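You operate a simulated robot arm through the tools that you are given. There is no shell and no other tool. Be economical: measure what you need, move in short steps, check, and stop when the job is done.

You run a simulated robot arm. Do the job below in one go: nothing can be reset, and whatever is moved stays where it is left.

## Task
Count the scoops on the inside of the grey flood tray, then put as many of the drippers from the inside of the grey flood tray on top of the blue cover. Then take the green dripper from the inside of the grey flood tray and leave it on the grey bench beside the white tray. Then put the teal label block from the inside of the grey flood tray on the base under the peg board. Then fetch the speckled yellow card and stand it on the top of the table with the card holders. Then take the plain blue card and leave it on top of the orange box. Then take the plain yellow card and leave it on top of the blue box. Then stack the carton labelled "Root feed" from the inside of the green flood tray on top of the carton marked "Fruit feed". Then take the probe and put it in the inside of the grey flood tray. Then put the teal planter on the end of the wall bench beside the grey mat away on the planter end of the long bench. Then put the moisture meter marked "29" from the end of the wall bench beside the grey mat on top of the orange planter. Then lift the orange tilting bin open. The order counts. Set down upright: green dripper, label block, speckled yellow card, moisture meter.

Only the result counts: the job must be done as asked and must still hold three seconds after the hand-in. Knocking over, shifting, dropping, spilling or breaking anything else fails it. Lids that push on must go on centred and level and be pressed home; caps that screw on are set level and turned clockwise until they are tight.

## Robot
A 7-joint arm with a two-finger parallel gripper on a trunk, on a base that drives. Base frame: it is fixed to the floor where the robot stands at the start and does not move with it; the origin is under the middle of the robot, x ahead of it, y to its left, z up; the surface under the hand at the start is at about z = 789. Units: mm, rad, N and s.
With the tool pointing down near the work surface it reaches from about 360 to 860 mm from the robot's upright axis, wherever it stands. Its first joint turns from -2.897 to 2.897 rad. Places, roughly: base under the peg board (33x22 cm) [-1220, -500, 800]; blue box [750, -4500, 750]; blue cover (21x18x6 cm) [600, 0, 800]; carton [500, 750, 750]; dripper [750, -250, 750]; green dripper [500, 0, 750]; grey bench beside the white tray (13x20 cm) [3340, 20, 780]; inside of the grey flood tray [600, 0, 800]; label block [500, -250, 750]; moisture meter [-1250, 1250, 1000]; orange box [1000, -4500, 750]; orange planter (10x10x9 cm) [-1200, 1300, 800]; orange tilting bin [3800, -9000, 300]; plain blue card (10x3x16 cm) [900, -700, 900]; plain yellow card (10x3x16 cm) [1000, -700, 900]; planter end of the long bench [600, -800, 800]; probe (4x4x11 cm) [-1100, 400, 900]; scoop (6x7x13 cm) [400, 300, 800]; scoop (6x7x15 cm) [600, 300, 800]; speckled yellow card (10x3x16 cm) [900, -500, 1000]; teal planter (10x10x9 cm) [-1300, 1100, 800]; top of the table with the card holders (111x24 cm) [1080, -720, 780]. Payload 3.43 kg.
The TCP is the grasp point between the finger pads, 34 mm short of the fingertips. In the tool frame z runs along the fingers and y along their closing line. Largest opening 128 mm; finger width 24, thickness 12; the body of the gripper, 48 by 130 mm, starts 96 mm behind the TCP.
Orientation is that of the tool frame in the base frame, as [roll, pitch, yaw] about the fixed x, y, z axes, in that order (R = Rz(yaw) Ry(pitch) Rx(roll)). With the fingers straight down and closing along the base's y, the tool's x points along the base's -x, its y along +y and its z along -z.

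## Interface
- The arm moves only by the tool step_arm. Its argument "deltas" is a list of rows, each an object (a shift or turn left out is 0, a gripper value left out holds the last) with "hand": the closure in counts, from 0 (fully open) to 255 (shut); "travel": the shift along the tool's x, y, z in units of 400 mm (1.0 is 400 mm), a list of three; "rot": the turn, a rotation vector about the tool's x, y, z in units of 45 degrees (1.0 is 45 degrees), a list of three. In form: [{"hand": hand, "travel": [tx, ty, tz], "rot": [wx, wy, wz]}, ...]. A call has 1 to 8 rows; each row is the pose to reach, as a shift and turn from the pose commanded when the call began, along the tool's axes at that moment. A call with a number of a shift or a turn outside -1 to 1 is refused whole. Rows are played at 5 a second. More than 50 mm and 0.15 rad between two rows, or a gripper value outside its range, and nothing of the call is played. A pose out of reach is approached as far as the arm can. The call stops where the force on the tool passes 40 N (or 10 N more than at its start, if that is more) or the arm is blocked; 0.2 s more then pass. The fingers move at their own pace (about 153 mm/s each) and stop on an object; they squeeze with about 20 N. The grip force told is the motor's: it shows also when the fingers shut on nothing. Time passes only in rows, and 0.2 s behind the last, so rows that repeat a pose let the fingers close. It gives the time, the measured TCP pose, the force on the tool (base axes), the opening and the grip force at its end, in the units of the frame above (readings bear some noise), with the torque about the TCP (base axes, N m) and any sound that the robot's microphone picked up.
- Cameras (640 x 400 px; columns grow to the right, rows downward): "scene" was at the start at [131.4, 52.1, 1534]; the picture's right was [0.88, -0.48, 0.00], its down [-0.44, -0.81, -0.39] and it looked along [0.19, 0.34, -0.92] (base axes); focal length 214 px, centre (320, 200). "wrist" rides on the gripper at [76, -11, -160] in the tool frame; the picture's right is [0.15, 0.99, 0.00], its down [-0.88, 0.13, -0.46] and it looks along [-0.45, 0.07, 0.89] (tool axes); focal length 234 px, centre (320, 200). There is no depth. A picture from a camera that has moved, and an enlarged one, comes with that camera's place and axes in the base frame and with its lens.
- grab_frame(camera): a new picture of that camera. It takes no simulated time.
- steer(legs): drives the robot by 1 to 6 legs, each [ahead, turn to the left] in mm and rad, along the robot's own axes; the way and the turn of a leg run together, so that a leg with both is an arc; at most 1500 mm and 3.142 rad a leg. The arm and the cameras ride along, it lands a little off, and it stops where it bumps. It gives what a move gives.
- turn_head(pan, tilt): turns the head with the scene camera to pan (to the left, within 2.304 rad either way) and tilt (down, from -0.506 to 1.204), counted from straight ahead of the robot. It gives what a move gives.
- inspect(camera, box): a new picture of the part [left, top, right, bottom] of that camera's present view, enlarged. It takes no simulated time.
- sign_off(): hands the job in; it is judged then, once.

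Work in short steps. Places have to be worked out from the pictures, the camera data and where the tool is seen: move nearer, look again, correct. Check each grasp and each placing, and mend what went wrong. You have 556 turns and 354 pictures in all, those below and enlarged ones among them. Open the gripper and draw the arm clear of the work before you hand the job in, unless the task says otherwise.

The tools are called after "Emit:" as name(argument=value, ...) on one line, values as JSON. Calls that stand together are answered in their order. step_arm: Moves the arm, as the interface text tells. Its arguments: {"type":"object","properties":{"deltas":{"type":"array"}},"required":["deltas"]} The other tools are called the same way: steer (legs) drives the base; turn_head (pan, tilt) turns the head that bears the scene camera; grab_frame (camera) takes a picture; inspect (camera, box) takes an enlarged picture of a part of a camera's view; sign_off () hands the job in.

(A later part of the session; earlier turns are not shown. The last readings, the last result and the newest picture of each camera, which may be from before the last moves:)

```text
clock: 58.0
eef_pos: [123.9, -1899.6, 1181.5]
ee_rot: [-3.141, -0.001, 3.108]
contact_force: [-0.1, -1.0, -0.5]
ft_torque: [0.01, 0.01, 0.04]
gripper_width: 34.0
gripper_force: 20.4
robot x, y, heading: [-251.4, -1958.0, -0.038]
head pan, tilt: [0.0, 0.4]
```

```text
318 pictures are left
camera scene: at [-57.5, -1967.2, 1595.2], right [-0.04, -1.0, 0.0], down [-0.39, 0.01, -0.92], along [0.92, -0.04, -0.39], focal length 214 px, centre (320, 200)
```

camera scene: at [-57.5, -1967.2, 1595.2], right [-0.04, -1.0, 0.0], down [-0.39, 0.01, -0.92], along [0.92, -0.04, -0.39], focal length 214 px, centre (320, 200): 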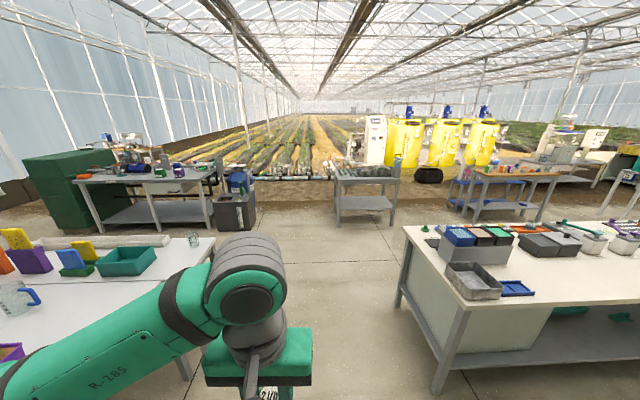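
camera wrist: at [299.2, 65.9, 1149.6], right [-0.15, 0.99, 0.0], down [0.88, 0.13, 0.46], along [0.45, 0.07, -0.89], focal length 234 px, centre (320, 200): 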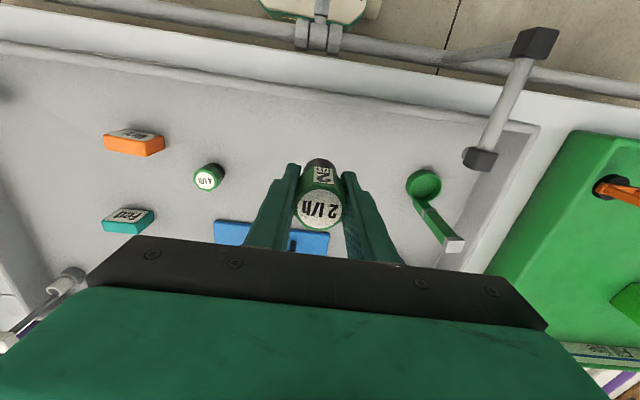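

Clear aisle ahead between the benches and the small grey table. Driving ahead toward (2700, -1750).

Emit:
steer(legs=[[0, 0.108], [1500, 0], [1400, 0]])

Emit:
turn_head(pan=0.4, tilt=0.4)

Emit:
grab_frame(camera="scene")

```text
clock: 72.5
eef_pos: [3010.2, -1732.6, 1181.9]
ee_rot: [-3.141, 0.0, -3.123]
contact_force: [0.6, -0.3, -1.0]
ft_torque: [0.0, -0.02, 0.02]
gripper_width: 34.2
gripper_force: 19.8
robot x, y, heading: [2637.8, -1812.2, 0.02]
head pan, tilt: [0.0, 0.4]
```

```text
clock: 73.4
eef_pos: [3009.8, -1734.6, 1181.3]
ee_rot: [-3.14, -0.001, -3.123]
contact_force: [0.2, -0.1, -0.4]
ft_torque: [0.0, -0.02, -0.01]
gripper_width: 34.2
gripper_force: 20.2
robot x, y, heading: [2635.7, -1811.5, 0.009]
head pan, tilt: [0.4, 0.4]
```

```text
317 pictures are left
camera scene: at [2825.0, -1773.7, 1595.2], right [0.4, -0.92, 0.0], down [-0.36, -0.16, -0.92], along [0.84, 0.37, -0.39], focal length 214 px, centre (320, 200)
```

scene: 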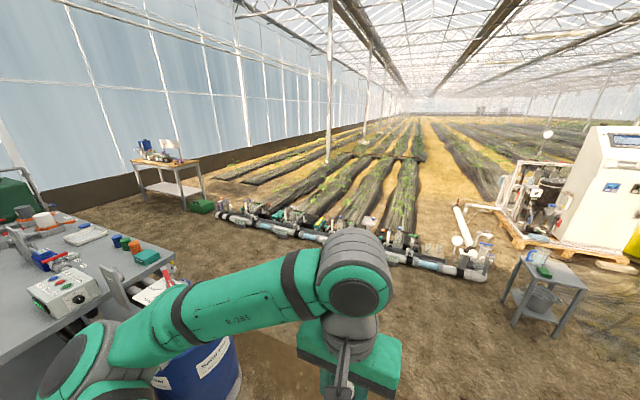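

The white tray with loose coloured drippers lies at the bench's back edge, and it's open ground behind. Driving round to (4090, 0), facing -x.

Emit:
steer(legs=[[1450, 0], [0, 1.56], [1500, 0], [300, 0], [0, 1.571]])

Emit:
turn_head(pan=0.0, tilt=0.6)

Emit:
grab_frame(camera="scene")

```text
clock: 97.8
eef_pos: [3783.0, -85.6, 1181.3]
ee_rot: [3.141, 0.001, -0.029]
contact_force: [-0.3, 0.4, 0.3]
ft_torque: [-0.01, 0.0, -0.02]
gripper_width: 34.3
gripper_force: 19.7
robot x, y, heading: [4157.0, -20.9, 3.111]
head pan, tilt: [0.4, 0.4]
```

```text
clock: 98.7
eef_pos: [3783.6, -85.6, 1180.4]
ee_rot: [-3.14, 0.0, -0.029]
contact_force: [1.2, 0.5, -0.3]
ft_torque: [0.0, -0.01, -0.02]
gripper_width: 34.4
gripper_force: 20.1
robot x, y, heading: [4157.0, -26.3, 3.115]
head pan, tilt: [0.0, 0.6]
```

```text
316 pictures are left
camera scene: at [3965.7, -16.1, 1577.0], right [0.03, 1.0, 0.0], down [0.56, -0.02, -0.83], along [-0.82, 0.03, -0.56], focal length 214 px, centre (320, 200)
```

scene: 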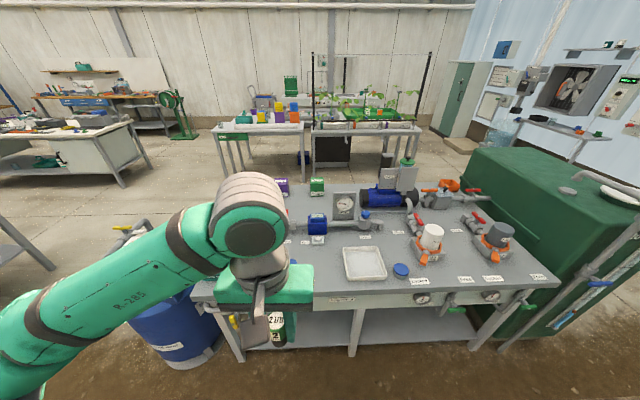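

The white tray centre is about (3330, 209), so the free spot is to its left in this view. I'll drive forward 300 mm and look down.

Emit:
steer(legs=[[300, 0.03]])

Emit:
turn_head(pan=0.0, tilt=1.0)

Emit:
grab_frame(camera="scene")

Emit:
grab_frame(camera="wrist")

```text
clock: 100.7
eef_pos: [3487.6, -95.7, 1181.2]
ee_rot: [3.141, -0.002, 0.007]
contact_force: [-0.4, -0.4, -0.1]
ft_torque: [-0.01, 0.0, 0.02]
gripper_width: 34.5
gripper_force: 20.4
robot x, y, heading: [3859.7, -17.9, -3.135]
head pan, tilt: [0.0, 0.6]
```

```text
clock: 101.6
eef_pos: [3486.4, -95.0, 1180.5]
ee_rot: [3.139, 0.0, 0.008]
contact_force: [-0.9, -0.1, -1.0]
ft_torque: [-0.04, -0.02, -0.01]
gripper_width: 33.9
gripper_force: 20.3
robot x, y, heading: [3863.1, -17.7, -3.133]
head pan, tilt: [0.0, 1.0]
```

```text
315 pictures are left
camera scene: at [3686.0, -19.1, 1545.0], right [-0.01, 1.0, 0.0], down [0.84, 0.0, -0.54], along [-0.54, 0.0, -0.84], focal length 214 px, centre (320, 200)
```

scene: 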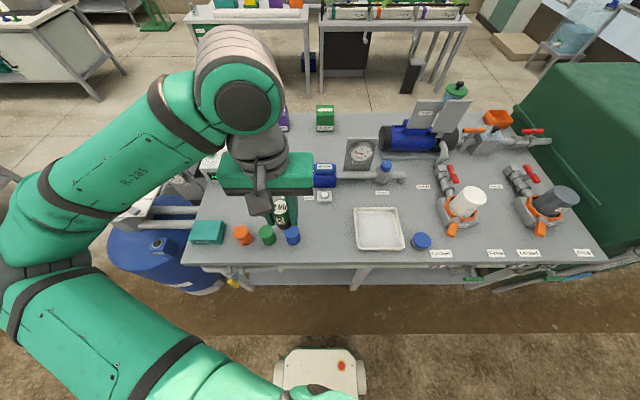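

```text
314 pictures are left
camera wrist: at [3563.2, -83.3, 1341.5], right [0.15, -0.99, 0.0], down [-0.88, -0.14, 0.46], along [-0.45, -0.07, -0.89], focal length 234 px, centre (320, 200)
```

wrist: 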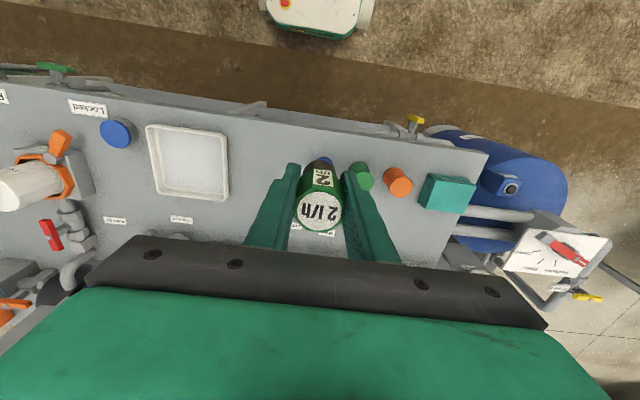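

The free spot is around (3340, 15), between the tray (edge y≈118) and the blue cup (y≈-123). Moving over it at height.

Emit:
step_arm(deltas=[{"travel": [-0.09, -0.07, 0.05]}, {"travel": [-0.18, -0.14, 0.1]}, {"travel": [-0.27, -0.21, 0.15]}, {"travel": [-0.3675, -0.275, 0.16]}, {"travel": [-0.3675, -0.275, 0.28]}, {"travel": [-0.3675, -0.275, 0.4]}, {"travel": [-0.3675, -0.275, 0.52]}, {"travel": [-0.3675, -0.275, 0.64]}])

Emit:
grab_frame(camera="wrist")

Emit:
grab_frame(camera="scene")

```text
clock: 103.4
eef_pos: [3338.3, 13.7, 921.7]
ee_rot: [-3.14, 0.001, 0.009]
contact_force: [0.1, 0.1, 0.2]
ft_torque: [0.0, -0.04, -0.01]
gripper_width: 34.2
gripper_force: 19.9
robot x, y, heading: [3862.2, -21.0, -3.133]
head pan, tilt: [0.0, 1.0]
```

```text
313 pictures are left
camera wrist: at [3414.6, 25.9, 1083.2], right [0.15, -0.99, 0.0], down [-0.88, -0.14, 0.46], along [-0.45, -0.07, -0.89], focal length 234 px, centre (320, 200)
```

wrist: 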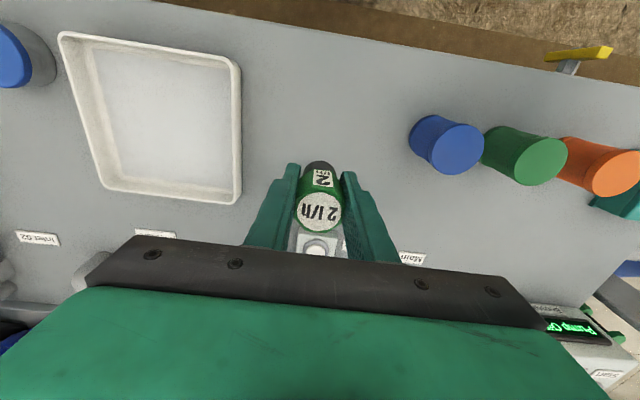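

```text
312 pictures are left
camera scene: at [3686.0, -19.1, 1544.9], right [-0.01, 1.0, 0.0], down [0.84, 0.0, -0.54], along [-0.54, 0.0, -0.84], focal length 214 px, centre (320, 200)
```

scene: 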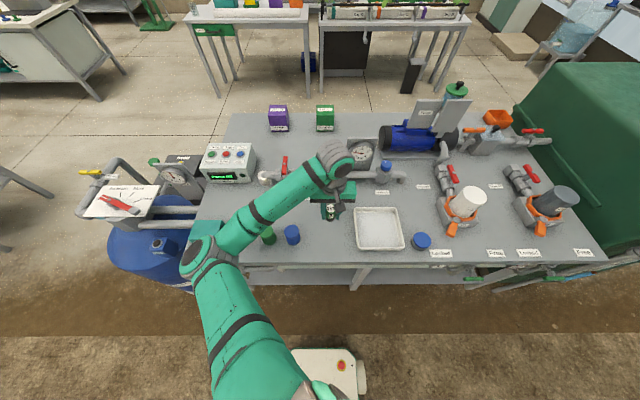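

Spot is clear; descending to z≈832.

Emit:
step_arm(deltas=[{"travel": [-0.005, 0, 0.1]}, {"travel": [-0.005, 0, 0.19]}, {"travel": [-0.005, 0, 0.225]}])

Emit:
step_arm(deltas=[{"travel": [0, 0, 0.008]}])

Emit:
step_arm(deltas=[{"travel": [0, 0, 0.006]}])

Emit:
step_arm(deltas=[{"travel": [0, 0, 0.006]}])

```text
clock: 104.2
eef_pos: [3338.4, 14.0, 835.0]
ee_rot: [-3.141, -0.001, 0.007]
contact_force: [0.5, -0.6, 0.3]
ft_torque: [0.03, -0.01, 0.0]
gripper_width: 34.3
gripper_force: 19.7
robot x, y, heading: [3861.6, -19.3, -3.134]
head pan, tilt: [0.0, 1.0]
```

```text
clock: 104.6
eef_pos: [3337.0, 14.0, 831.2]
ee_rot: [3.141, -0.001, 0.007]
contact_force: [-0.3, 0.3, -0.2]
ft_torque: [-0.04, 0.01, -0.01]
gripper_width: 34.2
gripper_force: 20.4
robot x, y, heading: [3862.1, -17.2, -3.136]
head pan, tilt: [0.0, 1.0]
```

```text
clock: 105.0
eef_pos: [3338.1, 12.8, 829.2]
ee_rot: [3.141, -0.001, 0.008]
contact_force: [0.0, 0.0, -1.2]
ft_torque: [-0.03, 0.05, 0.0]
gripper_width: 33.9
gripper_force: 20.4
robot x, y, heading: [3863.8, -21.4, -3.14]
head pan, tilt: [0.0, 1.0]
```

```text
clock: 105.4
eef_pos: [3337.8, 14.5, 826.6]
ee_rot: [-3.141, 0.0, 0.007]
contact_force: [-1.0, -0.4, -0.5]
ft_torque: [-0.05, -0.03, -0.04]
gripper_width: 34.0
gripper_force: 20.3
robot x, y, heading: [3861.0, -23.4, -3.134]
head pan, tilt: [0.0, 1.0]
```

No contact yet at 826.6; continuing in small steps.

Emit:
step_arm(deltas=[{"travel": [0, 0, 0.006]}])

Emit:
step_arm(deltas=[{"travel": [0, 0, 0.006]}])

Emit:
inspect(camera="wrist", box=[220, 120, 420, 245])

```text
clock: 105.8
eef_pos: [3337.7, 14.1, 825.2]
ee_rot: [-3.141, -0.001, 0.007]
contact_force: [1.0, -0.2, 5.0]
ft_torque: [0.02, -0.01, 0.0]
gripper_width: 34.0
gripper_force: 20.7
robot x, y, heading: [3864.7, -21.5, -3.137]
head pan, tilt: [0.0, 1.0]
```

```text
clock: 106.2
eef_pos: [3337.5, 14.4, 823.5]
ee_rot: [-3.141, 0.003, 0.008]
contact_force: [-0.4, 0.3, 15.4]
ft_torque: [0.0, 0.1, 0.0]
gripper_width: 34.7
gripper_force: 20.1
robot x, y, heading: [3860.6, -18.6, -3.134]
head pan, tilt: [0.0, 1.0]
```

```text
3.20 times, centred on (320, 182) of wrist
camera zoom: at [3413.9, 25.7, 983.3], right [0.15, -0.99, 0.0], down [-0.88, -0.14, 0.46], along [-0.45, -0.07, -0.89], focal length 749 px, centre (320, 256)
```

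zoom: 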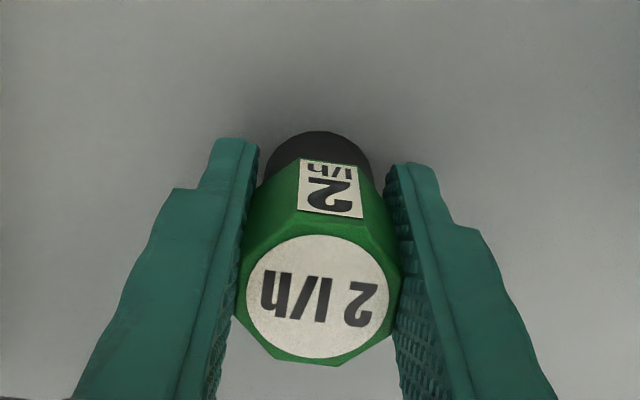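

Seated at 15 N. Releasing and raising straight up.

Emit:
step_arm(deltas=[{"hand": 130, "travel": [0, 0, -0.003]}, {"hand": 130, "travel": [0, 0, -0.003]}, {"hand": 130, "travel": [0, 0, -0.1]}, {"hand": 130, "travel": [0, 0, -0.22]}, {"hand": 130, "travel": [0, 0, -0.34]}, {"travel": [0, 0, -0.46]}, {"travel": [0, 0, -0.58]}, {"travel": [0, 0, -0.7]}])

Emit:
grab_frame(camera="wrist")

Emit:
grab_frame(camera="scene")

```text
clock: 108.0
eef_pos: [3337.9, 13.2, 1101.9]
ee_rot: [3.141, 0.0, 0.007]
contact_force: [-0.8, -0.4, -0.4]
ft_torque: [0.02, -0.04, 0.03]
gripper_width: 62.6
gripper_force: 0.0
robot x, y, heading: [3864.8, -16.7, -3.138]
head pan, tilt: [0.0, 1.0]
```

```text
310 pictures are left
camera wrist: at [3413.3, 24.6, 1262.8], right [0.15, -0.99, 0.0], down [-0.88, -0.14, 0.46], along [-0.45, -0.07, -0.89], focal length 234 px, centre (320, 200)
```

wrist: 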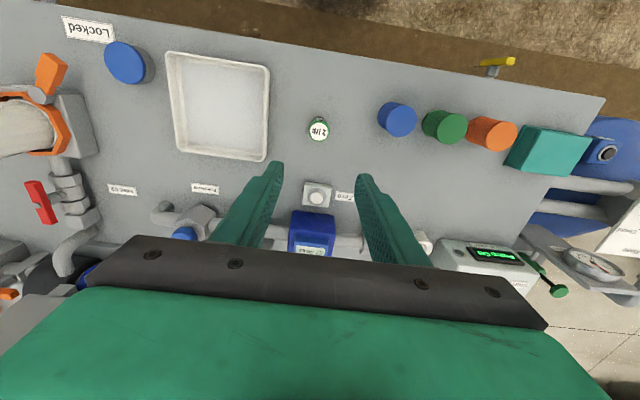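

```text
309 pictures are left
camera scene: at [3685.9, -19.1, 1544.9], right [-0.01, 1.0, 0.0], down [0.84, 0.0, -0.54], along [-0.54, 0.0, -0.84], focal length 214 px, centre (320, 200)
```

scene: 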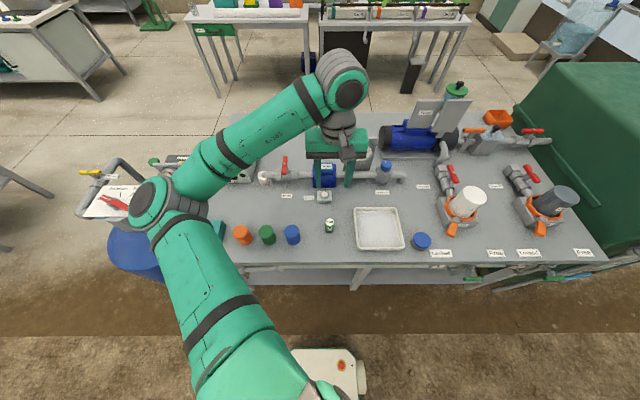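

The green dripper stands upright beside the white tray. I'll tuck the arm and drive back to the tray bench.

Emit:
step_arm(deltas=[{"hand": 130, "travel": [0.08, 0.06, -0.04]}, {"travel": [0.16, 0.12, -0.08]}, {"travel": [0.24, 0.18, -0.12]}, {"travel": [0.32, 0.22, -0.16]}, {"travel": [0.37, 0.27, -0.2]}])

Emit:
steer(legs=[[-300, 0], [0, 1.565], [1500, 0], [280, 0], [0, -1.571], [1500, 0]])

Emit:
turn_head(pan=0.0, tilt=0.4)

Emit:
grab_frame(camera="scene")

```text
clock: 109.2
eef_pos: [3485.7, -96.6, 1182.6]
ee_rot: [-3.141, 0.0, 0.009]
contact_force: [-0.3, 0.1, -0.8]
ft_torque: [0.03, -0.05, 0.0]
gripper_width: 62.7
gripper_force: 0.1
robot x, y, heading: [3865.6, -17.3, -3.138]
head pan, tilt: [0.0, 1.0]
```

```text
clock: 135.5
eef_pos: [2305.6, -1912.1, 1181.9]
ee_rot: [3.141, 0.0, 0.026]
contact_force: [-0.4, 0.5, -0.6]
ft_torque: [0.0, 0.01, -0.02]
gripper_width: 62.6
gripper_force: 0.0
robot x, y, heading: [2682.5, -1827.2, -3.118]
head pan, tilt: [0.0, 1.0]
```

```text
clock: 136.5
eef_pos: [2305.9, -1911.7, 1182.4]
ee_rot: [-3.14, -0.001, 0.028]
contact_force: [-0.3, -0.5, -0.6]
ft_torque: [-0.01, 0.01, 0.0]
gripper_width: 62.9
gripper_force: 0.1
robot x, y, heading: [2677.6, -1827.9, -3.117]
head pan, tilt: [0.0, 0.4]
```

```text
308 pictures are left
camera scene: at [2482.0, -1830.8, 1595.1], right [-0.02, 1.0, 0.0], down [0.39, 0.01, -0.92], along [-0.92, -0.02, -0.39], focal length 214 px, centre (320, 200)
```

scene: 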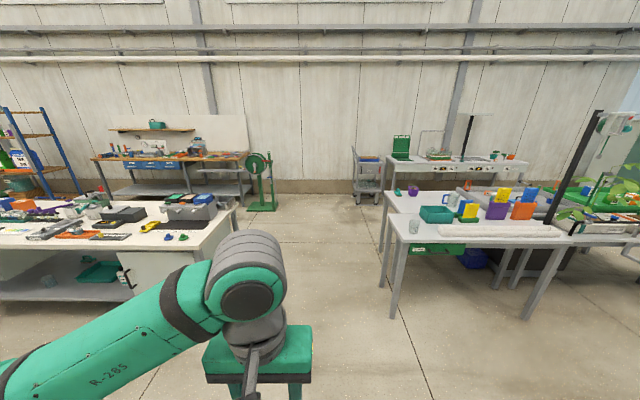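

Clear aisle back. Driving to (-220, -1950), then up to the tray bench.

Emit:
steer(legs=[[1500, 0.019], [1400, 0], [0, -1.613], [1500, 0], [200, 0], [0, -1.571]])

Emit:
turn_head(pan=0.0, tilt=0.8)

Emit:
grab_frame(camera="scene")

```text
clock: 167.4
eef_pos: [118.0, -148.2, 1183.4]
ee_rot: [-3.141, 0.002, -3.112]
contact_force: [-0.6, 0.3, -0.1]
ft_torque: [0.04, -0.02, -0.06]
gripper_width: 62.8
gripper_force: 0.1
robot x, y, heading: [-253.7, -232.1, 0.025]
head pan, tilt: [0.0, 0.4]
```

```text
clock: 168.3
eef_pos: [119.0, -148.0, 1182.9]
ee_rot: [-3.141, 0.0, -3.113]
contact_force: [-0.6, -0.1, 0.0]
ft_torque: [-0.02, 0.02, -0.01]
gripper_width: 62.9
gripper_force: 0.0
robot x, y, heading: [-253.9, -230.3, 0.024]
head pan, tilt: [0.0, 0.799]
```

```text
307 pictures are left
camera scene: at [-70.8, -227.4, 1560.1], right [0.03, -1.0, 0.0], down [-0.72, -0.02, -0.7], along [0.7, 0.02, -0.72], focal length 214 px, centre (320, 200)
```

scene: 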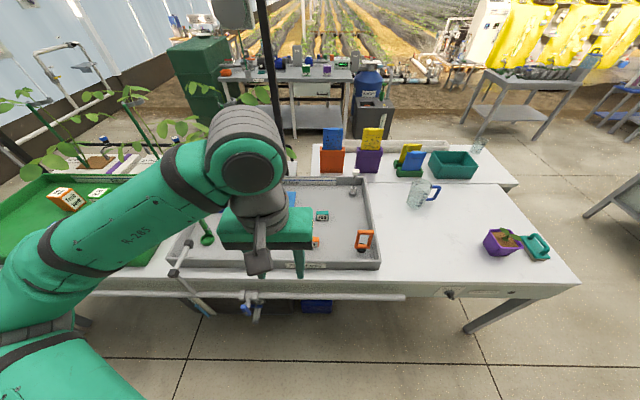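

Driving forward 230 mm to the bench and looking with the wrist camera.

Emit:
steer(legs=[[230, 0]])

Emit:
grab_frame(camera="wrist")

```text
clock: 170.0
eef_pos: [348.4, -141.2, 1183.1]
ee_rot: [-3.141, 0.0, -3.109]
contact_force: [0.4, -0.6, 0.8]
ft_torque: [0.0, 0.02, 0.02]
gripper_width: 62.8
gripper_force: 0.0
robot x, y, heading: [-24.9, -223.2, 0.03]
head pan, tilt: [0.0, 0.799]
```

```text
306 pictures are left
camera wrist: at [273.9, -154.4, 1343.2], right [-0.18, 0.98, 0.0], down [0.88, 0.16, 0.46], along [0.45, 0.08, -0.89], focal length 234 px, centre (320, 200)
```

wrist: 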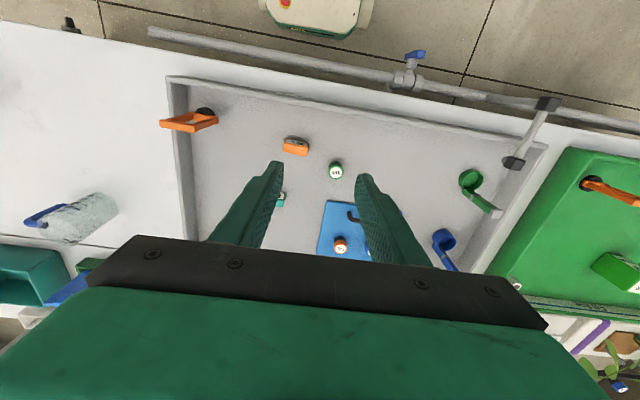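

Moving over the teal block at roughly (562, -227).

Emit:
step_arm(deltas=[{"hand": 0, "travel": [-0.075, -0.033, 0.065]}, {"travel": [-0.15, -0.066, 0.13]}, {"travel": [-0.225, -0.1, 0.196]}, {"travel": [-0.3, -0.133, 0.26]}, {"travel": [-0.377, -0.166, 0.327]}, {"travel": [-0.452, -0.2, 0.392]}, {"travel": [-0.528, -0.2325, 0.4575]}])

Emit:
grab_frame(camera="wrist")

```text
clock: 171.6
eef_pos: [564.6, -225.3, 999.3]
ee_rot: [-3.142, -0.001, -3.11]
contact_force: [-0.9, 0.2, -0.5]
ft_torque: [-0.02, 0.02, -0.02]
gripper_width: 127.9
gripper_force: 0.1
robot x, y, heading: [-26.9, -225.8, 0.029]
head pan, tilt: [0.0, 0.799]
```

```text
305 pictures are left
camera wrist: at [489.5, -239.5, 1159.8], right [-0.18, 0.98, 0.0], down [0.88, 0.16, 0.46], along [0.45, 0.08, -0.89], focal length 234 px, centre (320, 200)
```

wrist: 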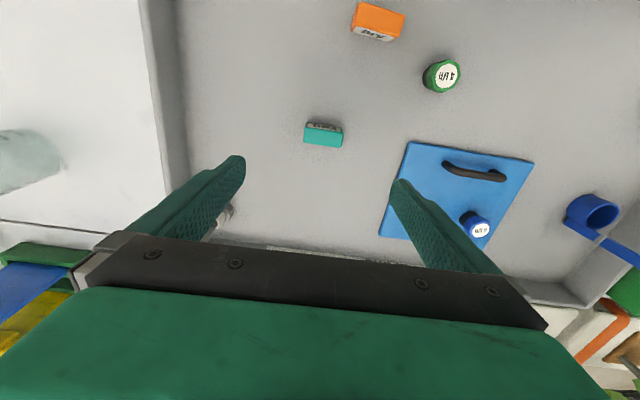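

Emit:
inspect(camera="wrist", box=[260, 90, 388, 170])

```text
5.00 times, centred on (324, 130) of wrist
camera zoom: at [489.5, -239.5, 1159.8], right [-0.18, 0.98, 0.0], down [0.88, 0.16, 0.46], along [0.45, 0.08, -0.89], focal length 1171 px, centre (300, 550)
```

zoom: 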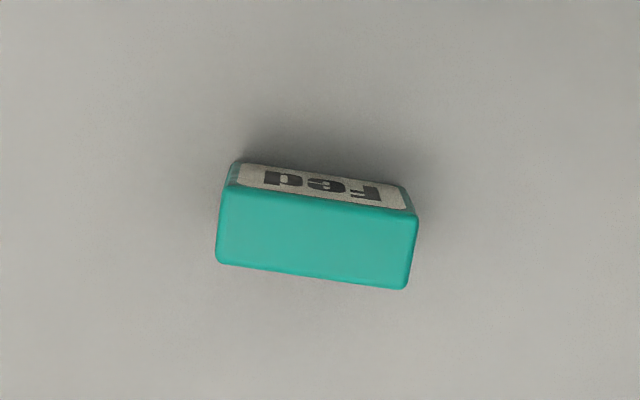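

The block (about 56×25 mm, long axis along y) is centred near (560, -222). Descending with fingers across its ends.

Emit:
step_arm(deltas=[{"travel": [0.01, 0.007, 0.12]}, {"travel": [0.01, 0.007, 0.24]}, {"travel": [0.01, 0.007, 0.35]}, {"travel": [0.01, 0.007, 0.43]}])

Emit:
inspect(camera="wrist", box=[220, 120, 420, 245])

```text
clock: 172.6
eef_pos: [562.0, -222.4, 826.7]
ee_rot: [-3.141, 0.002, -3.11]
contact_force: [-0.3, 0.5, 0.6]
ft_torque: [0.0, 0.0, 0.03]
gripper_width: 128.1
gripper_force: 0.0
robot x, y, heading: [-24.9, -226.3, 0.027]
head pan, tilt: [0.0, 0.799]
```

```text
3.20 times, centred on (320, 182) of wrist
camera zoom: at [485.7, -236.5, 987.0], right [-0.18, 0.98, 0.0], down [0.88, 0.16, 0.46], along [0.45, 0.08, -0.89], focal length 749 px, centre (320, 256)
```

zoom: 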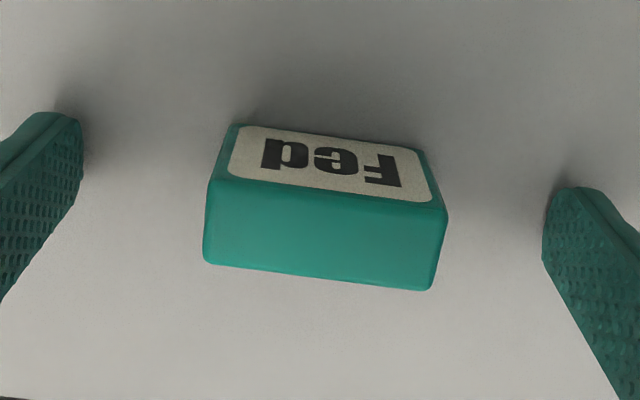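

Well centred. Closing and lifting.

Emit:
step_arm(deltas=[{"hand": 255}, {"hand": 255}, {"hand": 255}, {"travel": [0, 0, -0.06]}, {"travel": [0, 0, -0.16]}, {"travel": [0, 0, -0.28]}, {"travel": [0, 0, -0.4]}])

Emit:
grab_frame(camera="wrist")

```text
clock: 174.2
eef_pos: [558.0, -226.8, 987.7]
ee_rot: [3.141, 0.001, -3.109]
contact_force: [0.5, -0.1, -0.4]
ft_torque: [0.01, -0.01, -0.03]
gripper_width: 54.3
gripper_force: 19.9
robot x, y, heading: [-22.1, -223.5, 0.028]
head pan, tilt: [0.0, 0.799]
```

```text
302 pictures are left
camera wrist: at [482.8, -239.6, 1146.9], right [-0.18, 0.98, 0.0], down [0.88, 0.16, 0.46], along [0.45, 0.08, -0.89], focal length 234 px, centre (320, 200)
```

wrist: 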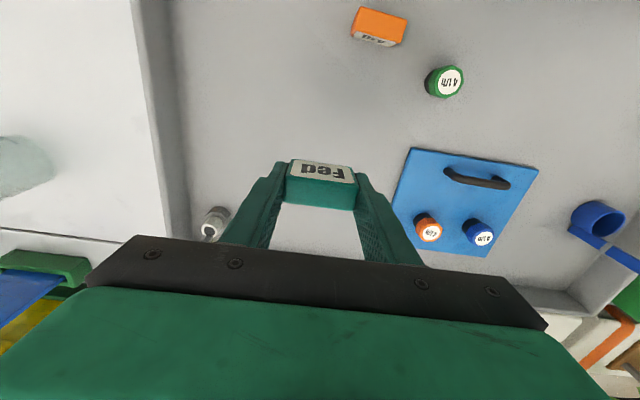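

Held (54 mm). Tucking the arm high and driving round to face the peg board table at about (-620, -500).

Emit:
step_arm(deltas=[{"travel": [0.04, 0, -0.1]}, {"travel": [0.1, 0, -0.2]}, {"travel": [0.18, 0.02, -0.28]}, {"travel": [0.26, 0.03, -0.36]}, {"travel": [0.34, 0.05, -0.44]}, {"travel": [0.42, 0.06, -0.48]}, {"travel": [0.48, 0.07, -0.48]}])

Emit:
steer(legs=[[-350, 0], [0, -2.347], [362, 0], [0, -0.823]])

Emit:
turn_head(pan=0.0, tilt=0.8)

Emit:
grab_frame(camera="scene")

Emit:
grab_frame(camera="wrist")

```text
clock: 175.8
eef_pos: [365.7, -206.3, 1180.8]
ee_rot: [-3.141, -0.001, -3.109]
contact_force: [-0.5, 0.0, -0.7]
ft_torque: [0.0, 0.02, -0.02]
gripper_width: 54.3
gripper_force: 19.9
robot x, y, heading: [-26.2, -225.7, 0.024]
head pan, tilt: [0.0, 0.799]
```

```text
clock: 188.8
eef_pos: [-1025.0, -513.3, 1179.3]
ee_rot: [3.14, 0.0, 0.0]
contact_force: [0.8, -0.2, 0.3]
ft_torque: [-0.03, -0.01, 0.0]
gripper_width: 54.2
gripper_force: 19.9
robot x, y, heading: [-636.5, -504.4, 3.134]
head pan, tilt: [0.0, 0.799]
```

```text
clock: 189.4
eef_pos: [-1024.2, -513.8, 1180.5]
ee_rot: [-3.141, -0.001, -0.001]
contact_force: [-0.4, -0.1, 0.4]
ft_torque: [-0.01, 0.0, 0.04]
gripper_width: 54.3
gripper_force: 20.3
robot x, y, heading: [-632.3, -504.9, 3.137]
head pan, tilt: [0.0, 0.799]
```

```text
301 pictures are left
camera scene: at [-818.9, -502.8, 1560.1], right [0.01, 1.0, 0.0], down [0.72, 0.0, -0.7], along [-0.7, 0.0, -0.72], focal length 214 px, centre (320, 200)
```

scene: 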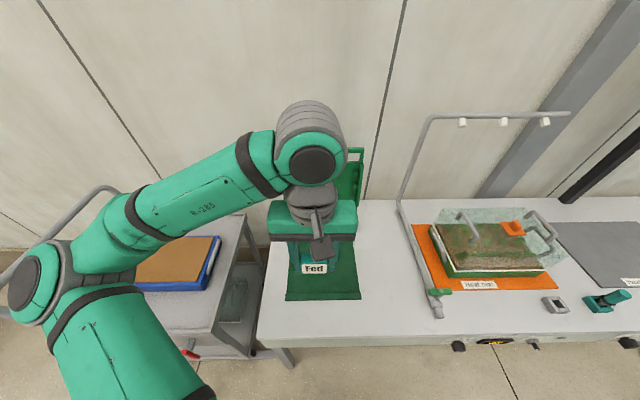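

```text
300 pictures are left
camera wrist: at [-948.5, -501.9, 1341.1], right [0.15, -0.99, 0.0], down [-0.88, -0.13, 0.46], along [-0.45, -0.07, -0.89], focal length 234 px, centre (320, 200)
```

wrist: 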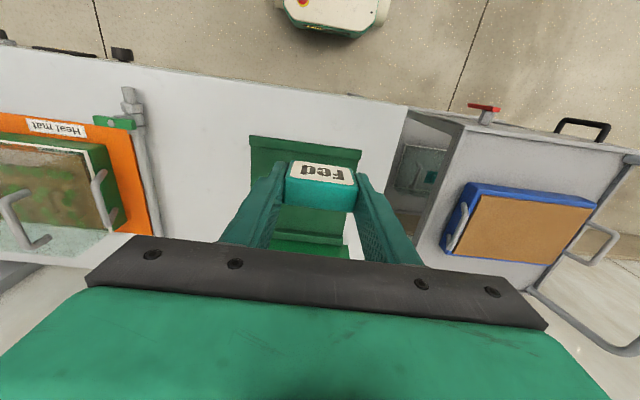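

Zooming in to see where the upright peg board stands relative to its base.

Emit:
inspect(camera="wrist", box=[200, 100, 440, 280])

Emit:
inspect(camera="scene", box=[220, 130, 420, 320])

```text
2.22 times, centred on (320, 190) of wrist
camera zoom: at [-948.5, -501.9, 1341.1], right [0.15, -0.99, 0.0], down [-0.88, -0.13, 0.46], along [-0.45, -0.07, -0.89], focal length 520 px, centre (320, 222)
```

zoom: 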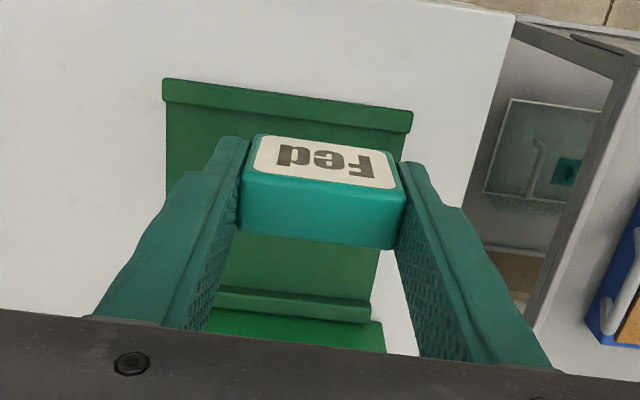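

```text
2.11 times, centred on (320, 225) of scene
camera zoom: at [-818.9, -502.8, 1560.1], right [0.01, 1.0, 0.0], down [0.72, 0.0, -0.7], along [-0.7, 0.0, -0.72], focal length 452 px, centre (320, 147)
```

zoom: 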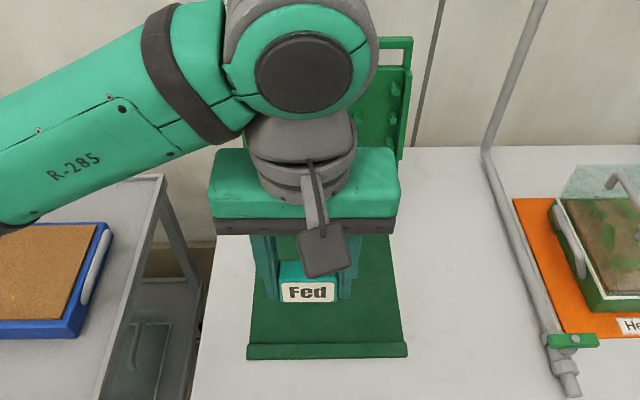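

The base spans about x -1090 to -1330, y -620 to -360, with the board at the back. I'll lower the block at (-1180, -495).

Emit:
step_arm(deltas=[{"travel": [-0.1, -0.01, 0]}, {"travel": [-0.2, -0.02, 0]}, {"travel": [-0.3, -0.035, 0.05]}, {"travel": [-0.39, -0.047, 0.12]}, {"travel": [-0.39, -0.047, 0.24]}, {"travel": [-0.39, -0.047, 0.36]}, {"travel": [-0.39, -0.047, 0.48]}, {"travel": [-0.39, -0.047, 0.6]}])

Emit:
grab_frame(camera="wrist")

Emit:
inspect(camera="scene", box=[220, 130, 420, 320])

```text
clock: 191.2
eef_pos: [-1179.1, -497.8, 941.9]
ee_rot: [3.142, -0.001, -0.001]
contact_force: [-0.4, 0.7, 0.4]
ft_torque: [0.03, 0.01, 0.0]
gripper_width: 54.3
gripper_force: 19.9
robot x, y, heading: [-628.0, -504.9, 3.135]
head pan, tilt: [0.0, 0.799]
```

```text
297 pictures are left
camera wrist: at [-1103.6, -485.1, 1102.4], right [0.15, -0.99, 0.0], down [-0.88, -0.13, 0.46], along [-0.45, -0.07, -0.89], focal length 234 px, centre (320, 200)
```

wrist: 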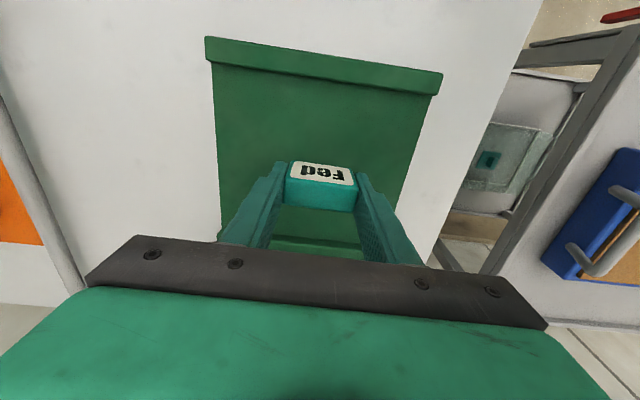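

```text
2.11 times, centred on (320, 225) of scene
camera zoom: at [-818.8, -502.8, 1560.1], right [0.01, 1.0, 0.0], down [0.72, 0.0, -0.7], along [-0.7, 0.0, -0.72], focal length 452 px, centre (320, 147)
```

zoom: 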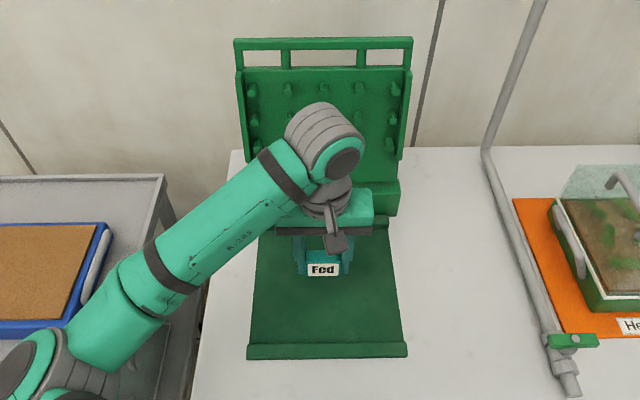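

Clear of the board. Descending.

Emit:
step_arm(deltas=[{"travel": [0, 0, 0.1]}, {"travel": [0, 0, 0.2]}, {"travel": [0, 0, 0.245]}])

Emit:
step_arm(deltas=[{"travel": [0, 0, 0.008]}])

Emit:
step_arm(deltas=[{"travel": [0, 0, 0.007]}])

Emit:
step_arm(deltas=[{"travel": [0, 0, 0.006]}])

```text
clock: 192.1
eef_pos: [-1179.9, -494.6, 842.4]
ee_rot: [3.141, 0.0, 0.0]
contact_force: [0.4, 0.6, -0.6]
ft_torque: [0.07, -0.01, -0.01]
gripper_width: 54.2
gripper_force: 19.9
robot x, y, heading: [-632.4, -504.7, 3.136]
head pan, tilt: [0.0, 0.799]
```

```text
clock: 192.4
eef_pos: [-1180.0, -494.7, 840.5]
ee_rot: [-3.141, 0.0, 0.001]
contact_force: [0.3, 0.7, -1.0]
ft_torque: [-0.01, 0.0, 0.02]
gripper_width: 54.5
gripper_force: 20.1
robot x, y, heading: [-632.3, -504.8, 3.132]
head pan, tilt: [0.0, 0.799]
```

```text
clock: 192.8
eef_pos: [-1179.8, -494.9, 837.7]
ee_rot: [-3.141, 0.003, 0.0]
contact_force: [-0.3, 0.6, 3.6]
ft_torque: [0.03, -0.03, 0.03]
gripper_width: 54.1
gripper_force: 19.9
robot x, y, heading: [-631.3, -504.2, 3.142]
head pan, tilt: [0.0, 0.799]
```

```text
clock: 193.2
eef_pos: [-1180.9, -495.8, 835.2]
ee_rot: [-3.141, 0.001, 0.002]
contact_force: [0.4, 2.4, 15.1]
ft_torque: [0.01, 0.0, -0.01]
gripper_width: 54.3
gripper_force: 20.2
robot x, y, heading: [-631.5, -502.2, 3.135]
head pan, tilt: [0.0, 0.799]
```

Contact at 15 N. Release and rise.

Emit:
step_arm(deltas=[{"hand": 90, "travel": [0, 0, -0.003]}, {"hand": 90, "travel": [0, 0, -0.003]}, {"hand": 90, "travel": [0, 0, -0.1]}, {"travel": [0, 0, -0.22]}, {"travel": [0, 0, -0.34]}, {"travel": [0.1, 0, -0.44]}, {"travel": [0.2, 0, -0.52]}, {"travel": [0.3, 0, -0.6]}])

Emit:
grab_frame(camera="wrist")

```text
refused: row 6 steps farther than a row can; nothing moved
```

```text
295 pictures are left
camera wrist: at [-1104.2, -483.6, 994.8], right [0.15, -0.99, 0.0], down [-0.88, -0.13, 0.46], along [-0.45, -0.07, -0.89], focal length 234 px, centre (320, 200)
```

wrist: 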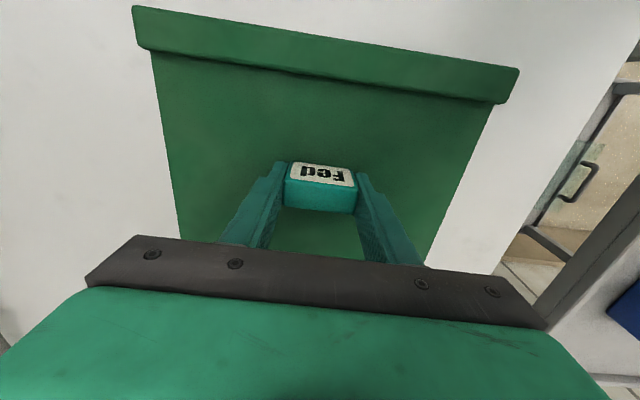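

Resending with shorter steps.

Emit:
step_arm(deltas=[{"hand": 90, "travel": [0, 0, -0.003]}, {"hand": 90, "travel": [0, 0, -0.003]}, {"hand": 90, "travel": [0, 0, -0.1]}, {"travel": [0, 0, -0.22]}, {"travel": [0, 0, -0.34]}, {"travel": [0.06, 0, -0.44]}, {"travel": [0.14, 0, -0.52]}, {"travel": [0.23, 0, -0.6]}])

Emit:
grab_frame(camera="wrist")

Emit:
grab_frame(camera="scene")

```text
clock: 195.1
eef_pos: [-1088.0, -495.7, 1073.3]
ee_rot: [3.141, -0.001, 0.0]
contact_force: [-0.9, 0.2, 0.2]
ft_torque: [-0.01, -0.01, 0.01]
gripper_width: 82.6
gripper_force: 0.0
robot x, y, heading: [-630.6, -503.3, 3.133]
head pan, tilt: [0.0, 0.799]
```

```text
294 pictures are left
camera wrist: at [-1013.3, -484.7, 1233.4], right [0.15, -0.99, 0.0], down [-0.88, -0.13, 0.46], along [-0.45, -0.07, -0.89], focal length 234 px, centre (320, 200)
```

wrist: 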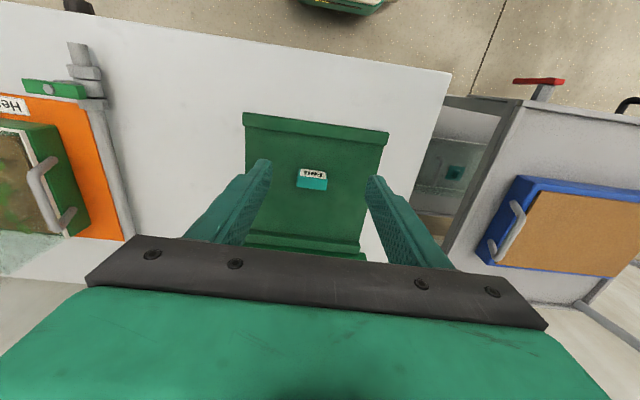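

```text
293 pictures are left
camera scene: at [-819.1, -502.8, 1560.0], right [0.01, 1.0, 0.0], down [0.72, 0.0, -0.7], along [-0.7, 0.0, -0.72], focal length 214 px, centre (320, 200)
```

scene: 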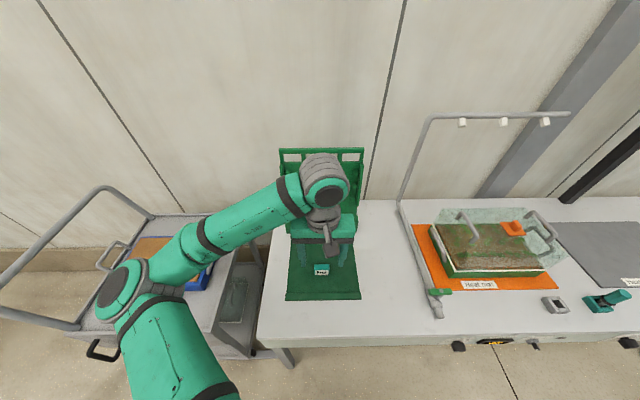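

The label block stands on the peg board base. Next come the cards, best reached from the far side of the card table. I'll tuck and drive there.

Emit:
step_arm(deltas=[{"travel": [0.05, 0, -0.1]}, {"travel": [0.1, 0, -0.2]}, {"travel": [0.17, 0, -0.27]}])

Emit:
steer(legs=[[-330, 0], [0, 1.574], [1460, 0], [0, 1.571], [1500, 0], [450, 0]])

Emit:
steer(legs=[[0, 1.571]])

Emit:
turn_head(pan=0.4, tilt=0.5)

Emit:
grab_frame(camera="scene")

```text
clock: 195.8
eef_pos: [-1019.6, -495.5, 1182.5]
ee_rot: [-3.141, -0.002, 0.002]
contact_force: [0.1, 0.1, -0.3]
ft_torque: [0.01, -0.01, 0.03]
gripper_width: 82.9
gripper_force: 0.0
robot x, y, heading: [-632.0, -506.8, 3.137]
head pan, tilt: [0.0, 0.799]
```

```text
clock: 222.9
eef_pos: [2040.9, -1994.1, 1182.4]
ee_rot: [-3.141, -0.001, 3.132]
contact_force: [0.2, -0.3, 0.6]
ft_torque: [0.01, 0.03, 0.02]
gripper_width: 82.9
gripper_force: 0.0
robot x, y, heading: [1655.5, -1981.2, -0.02]
head pan, tilt: [0.0, 0.799]
```

```text
clock: 227.6
eef_pos: [1662.2, -1593.5, 1181.0]
ee_rot: [-3.141, 0.0, -1.569]
contact_force: [-0.1, 1.0, 0.6]
ft_torque: [0.01, -0.02, 0.0]
gripper_width: 83.1
gripper_force: 0.1
robot x, y, heading: [1654.1, -1977.8, 1.568]
head pan, tilt: [0.0, 0.799]
```

```text
clock: 228.5
eef_pos: [1662.8, -1592.7, 1180.9]
ee_rot: [-3.141, 0.001, -1.567]
contact_force: [-0.2, 0.0, 0.4]
ft_torque: [-0.03, -0.03, 0.0]
gripper_width: 82.8
gripper_force: 0.0
robot x, y, heading: [1655.5, -1981.7, 1.57]
head pan, tilt: [0.4, 0.499]
```

```text
292 pictures are left
camera scene: at [1617.5, -1790.5, 1586.0], right [0.92, 0.39, 0.0], down [0.19, -0.44, -0.88], along [-0.34, 0.81, -0.48], focal length 214 px, centre (320, 200)
```

scene: 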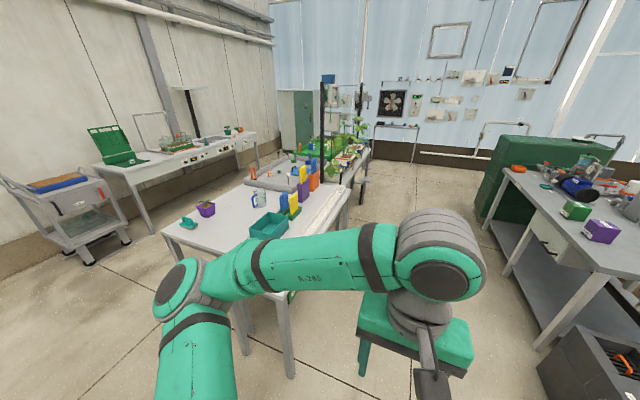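

Driving along the far side of the card table to y≈-620 and turning to face it.

Emit:
steer(legs=[[1360, 0], [0, 1.571]])

Emit:
turn_head(pan=0.0, tilt=0.75)

Emit:
grab_frame(camera="scene")

Emit:
grab_frame(camera="wrist")

```text
clock: 239.6
eef_pos: [1271.5, -654.1, 1181.1]
ee_rot: [-3.14, 0.002, 0.034]
contact_force: [0.2, 0.0, -0.2]
ft_torque: [0.0, 0.02, 0.0]
gripper_width: 82.8
gripper_force: 0.0
robot x, y, heading: [1655.8, -651.8, -3.112]
head pan, tilt: [0.4, 0.499]
```

```text
clock: 240.5
eef_pos: [1271.0, -654.9, 1181.5]
ee_rot: [-3.14, -0.001, 0.033]
contact_force: [0.5, 0.1, -0.3]
ft_torque: [0.04, -0.02, 0.03]
gripper_width: 82.7
gripper_force: 0.0
robot x, y, heading: [1654.1, -652.4, -3.111]
head pan, tilt: [0.0, 0.75]
```

```text
291 pictures are left
camera scene: at [1469.2, -655.8, 1564.1], right [-0.03, 1.0, 0.0], down [0.68, 0.02, -0.73], along [-0.73, -0.02, -0.68], focal length 214 px, centre (320, 200)
```

scene: 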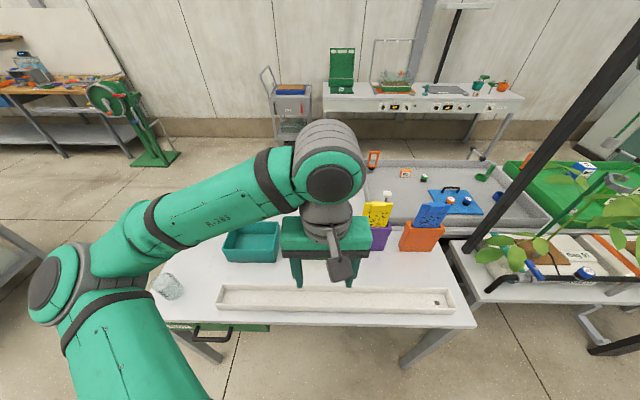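

```text
290 pictures are left
camera wrist: at [1346.5, -640.4, 1341.4], right [0.18, -0.98, 0.0], down [-0.88, -0.16, 0.46], along [-0.45, -0.08, -0.89], focal length 234 px, centre (320, 200)
```

wrist: 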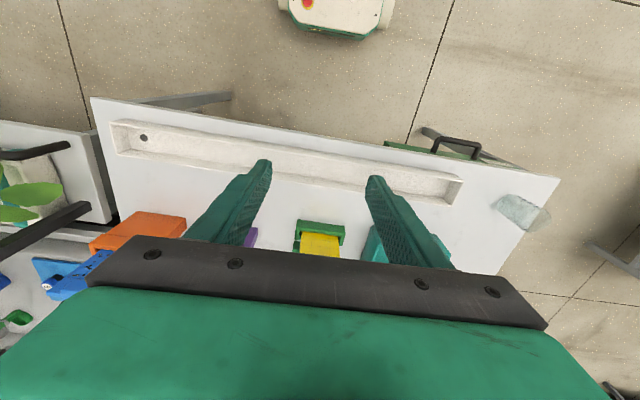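

A white channel lies on the table at x≈1106–1193, and the card holders stand at x≈900–960. I'll bring the wrist camera closer over the purple holder.

Emit:
step_arm(deltas=[{"travel": [-0.07, -0.07, -0.025]}, {"travel": [-0.14, -0.145, -0.05]}, {"travel": [-0.21, -0.22, -0.075]}, {"travel": [-0.28, -0.29, -0.1]}, {"travel": [-0.35, -0.36, -0.125]}, {"travel": [-0.41, -0.42, -0.15]}, {"travel": [-0.46, -0.478, -0.15]}])

Emit:
grab_frame(camera="wrist")

Emit:
grab_frame(camera="scene")

```text
clock: 242.1
eef_pos: [1079.0, -469.9, 1240.8]
ee_rot: [-3.141, 0.001, 0.035]
contact_force: [0.1, 0.2, -0.2]
ft_torque: [0.03, -0.04, 0.01]
gripper_width: 82.8
gripper_force: 0.0
robot x, y, heading: [1661.0, -649.1, -3.111]
head pan, tilt: [0.0, 0.75]
```

```text
289 pictures are left
camera wrist: at [1154.5, -455.1, 1401.5], right [0.18, -0.98, 0.0], down [-0.88, -0.16, 0.46], along [-0.45, -0.08, -0.89], focal length 234 px, centre (320, 200)
```

wrist: 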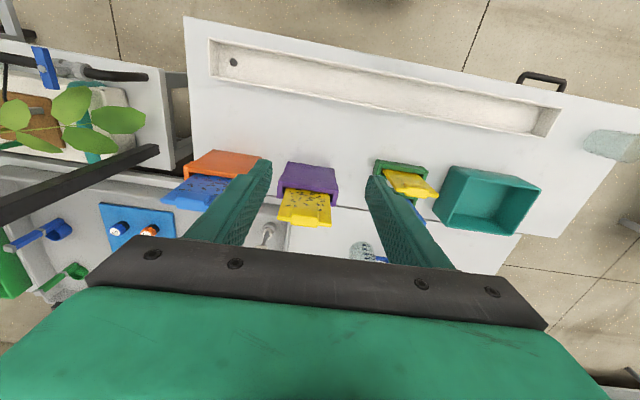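

```text
288 pictures are left
camera scene: at [1469.3, -656.0, 1564.1], right [-0.03, 1.0, 0.0], down [0.68, 0.02, -0.73], along [-0.73, -0.02, -0.68], focal length 214 px, centre (320, 200)
```

scene: 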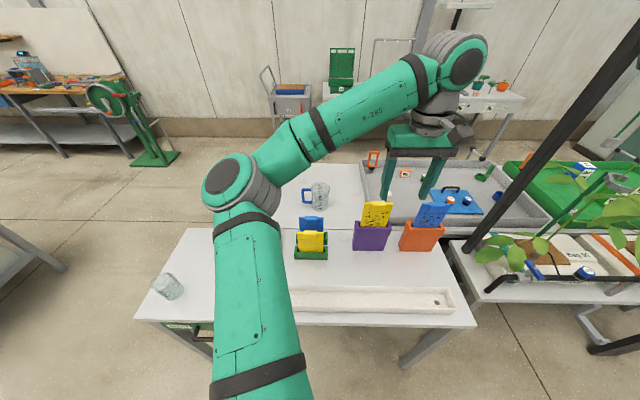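

Emit:
inspect(camera="scene", box=[280, 180, 460, 300])

Emit:
inspect(camera="wrist", box=[150, 130, 450, 240])

```text
3.33 times, centred on (370, 240) of scene
camera zoom: at [1469.3, -656.0, 1564.1], right [-0.03, 1.0, 0.0], down [0.68, 0.02, -0.73], along [-0.73, -0.02, -0.68], focal length 715 px, centre (153, 67)
```

zoom: 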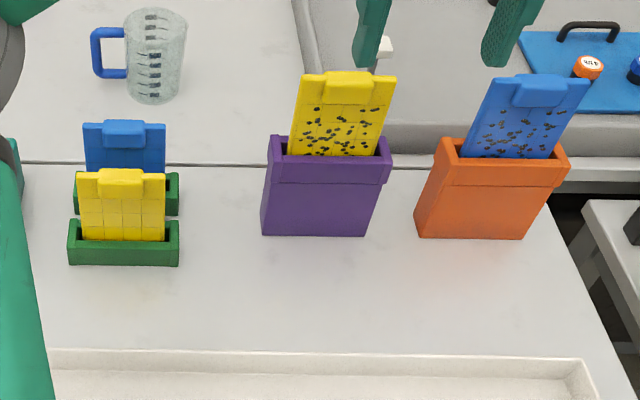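

```text
2.13 times, centred on (300, 185) of wrist
camera zoom: at [1154.5, -455.1, 1401.5], right [0.18, -0.98, 0.0], down [-0.88, -0.16, 0.46], along [-0.45, -0.08, -0.89], focal length 500 px, centre (363, 232)
```

zoom: 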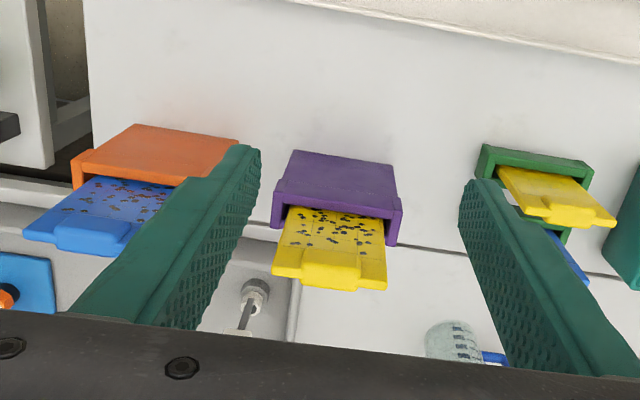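

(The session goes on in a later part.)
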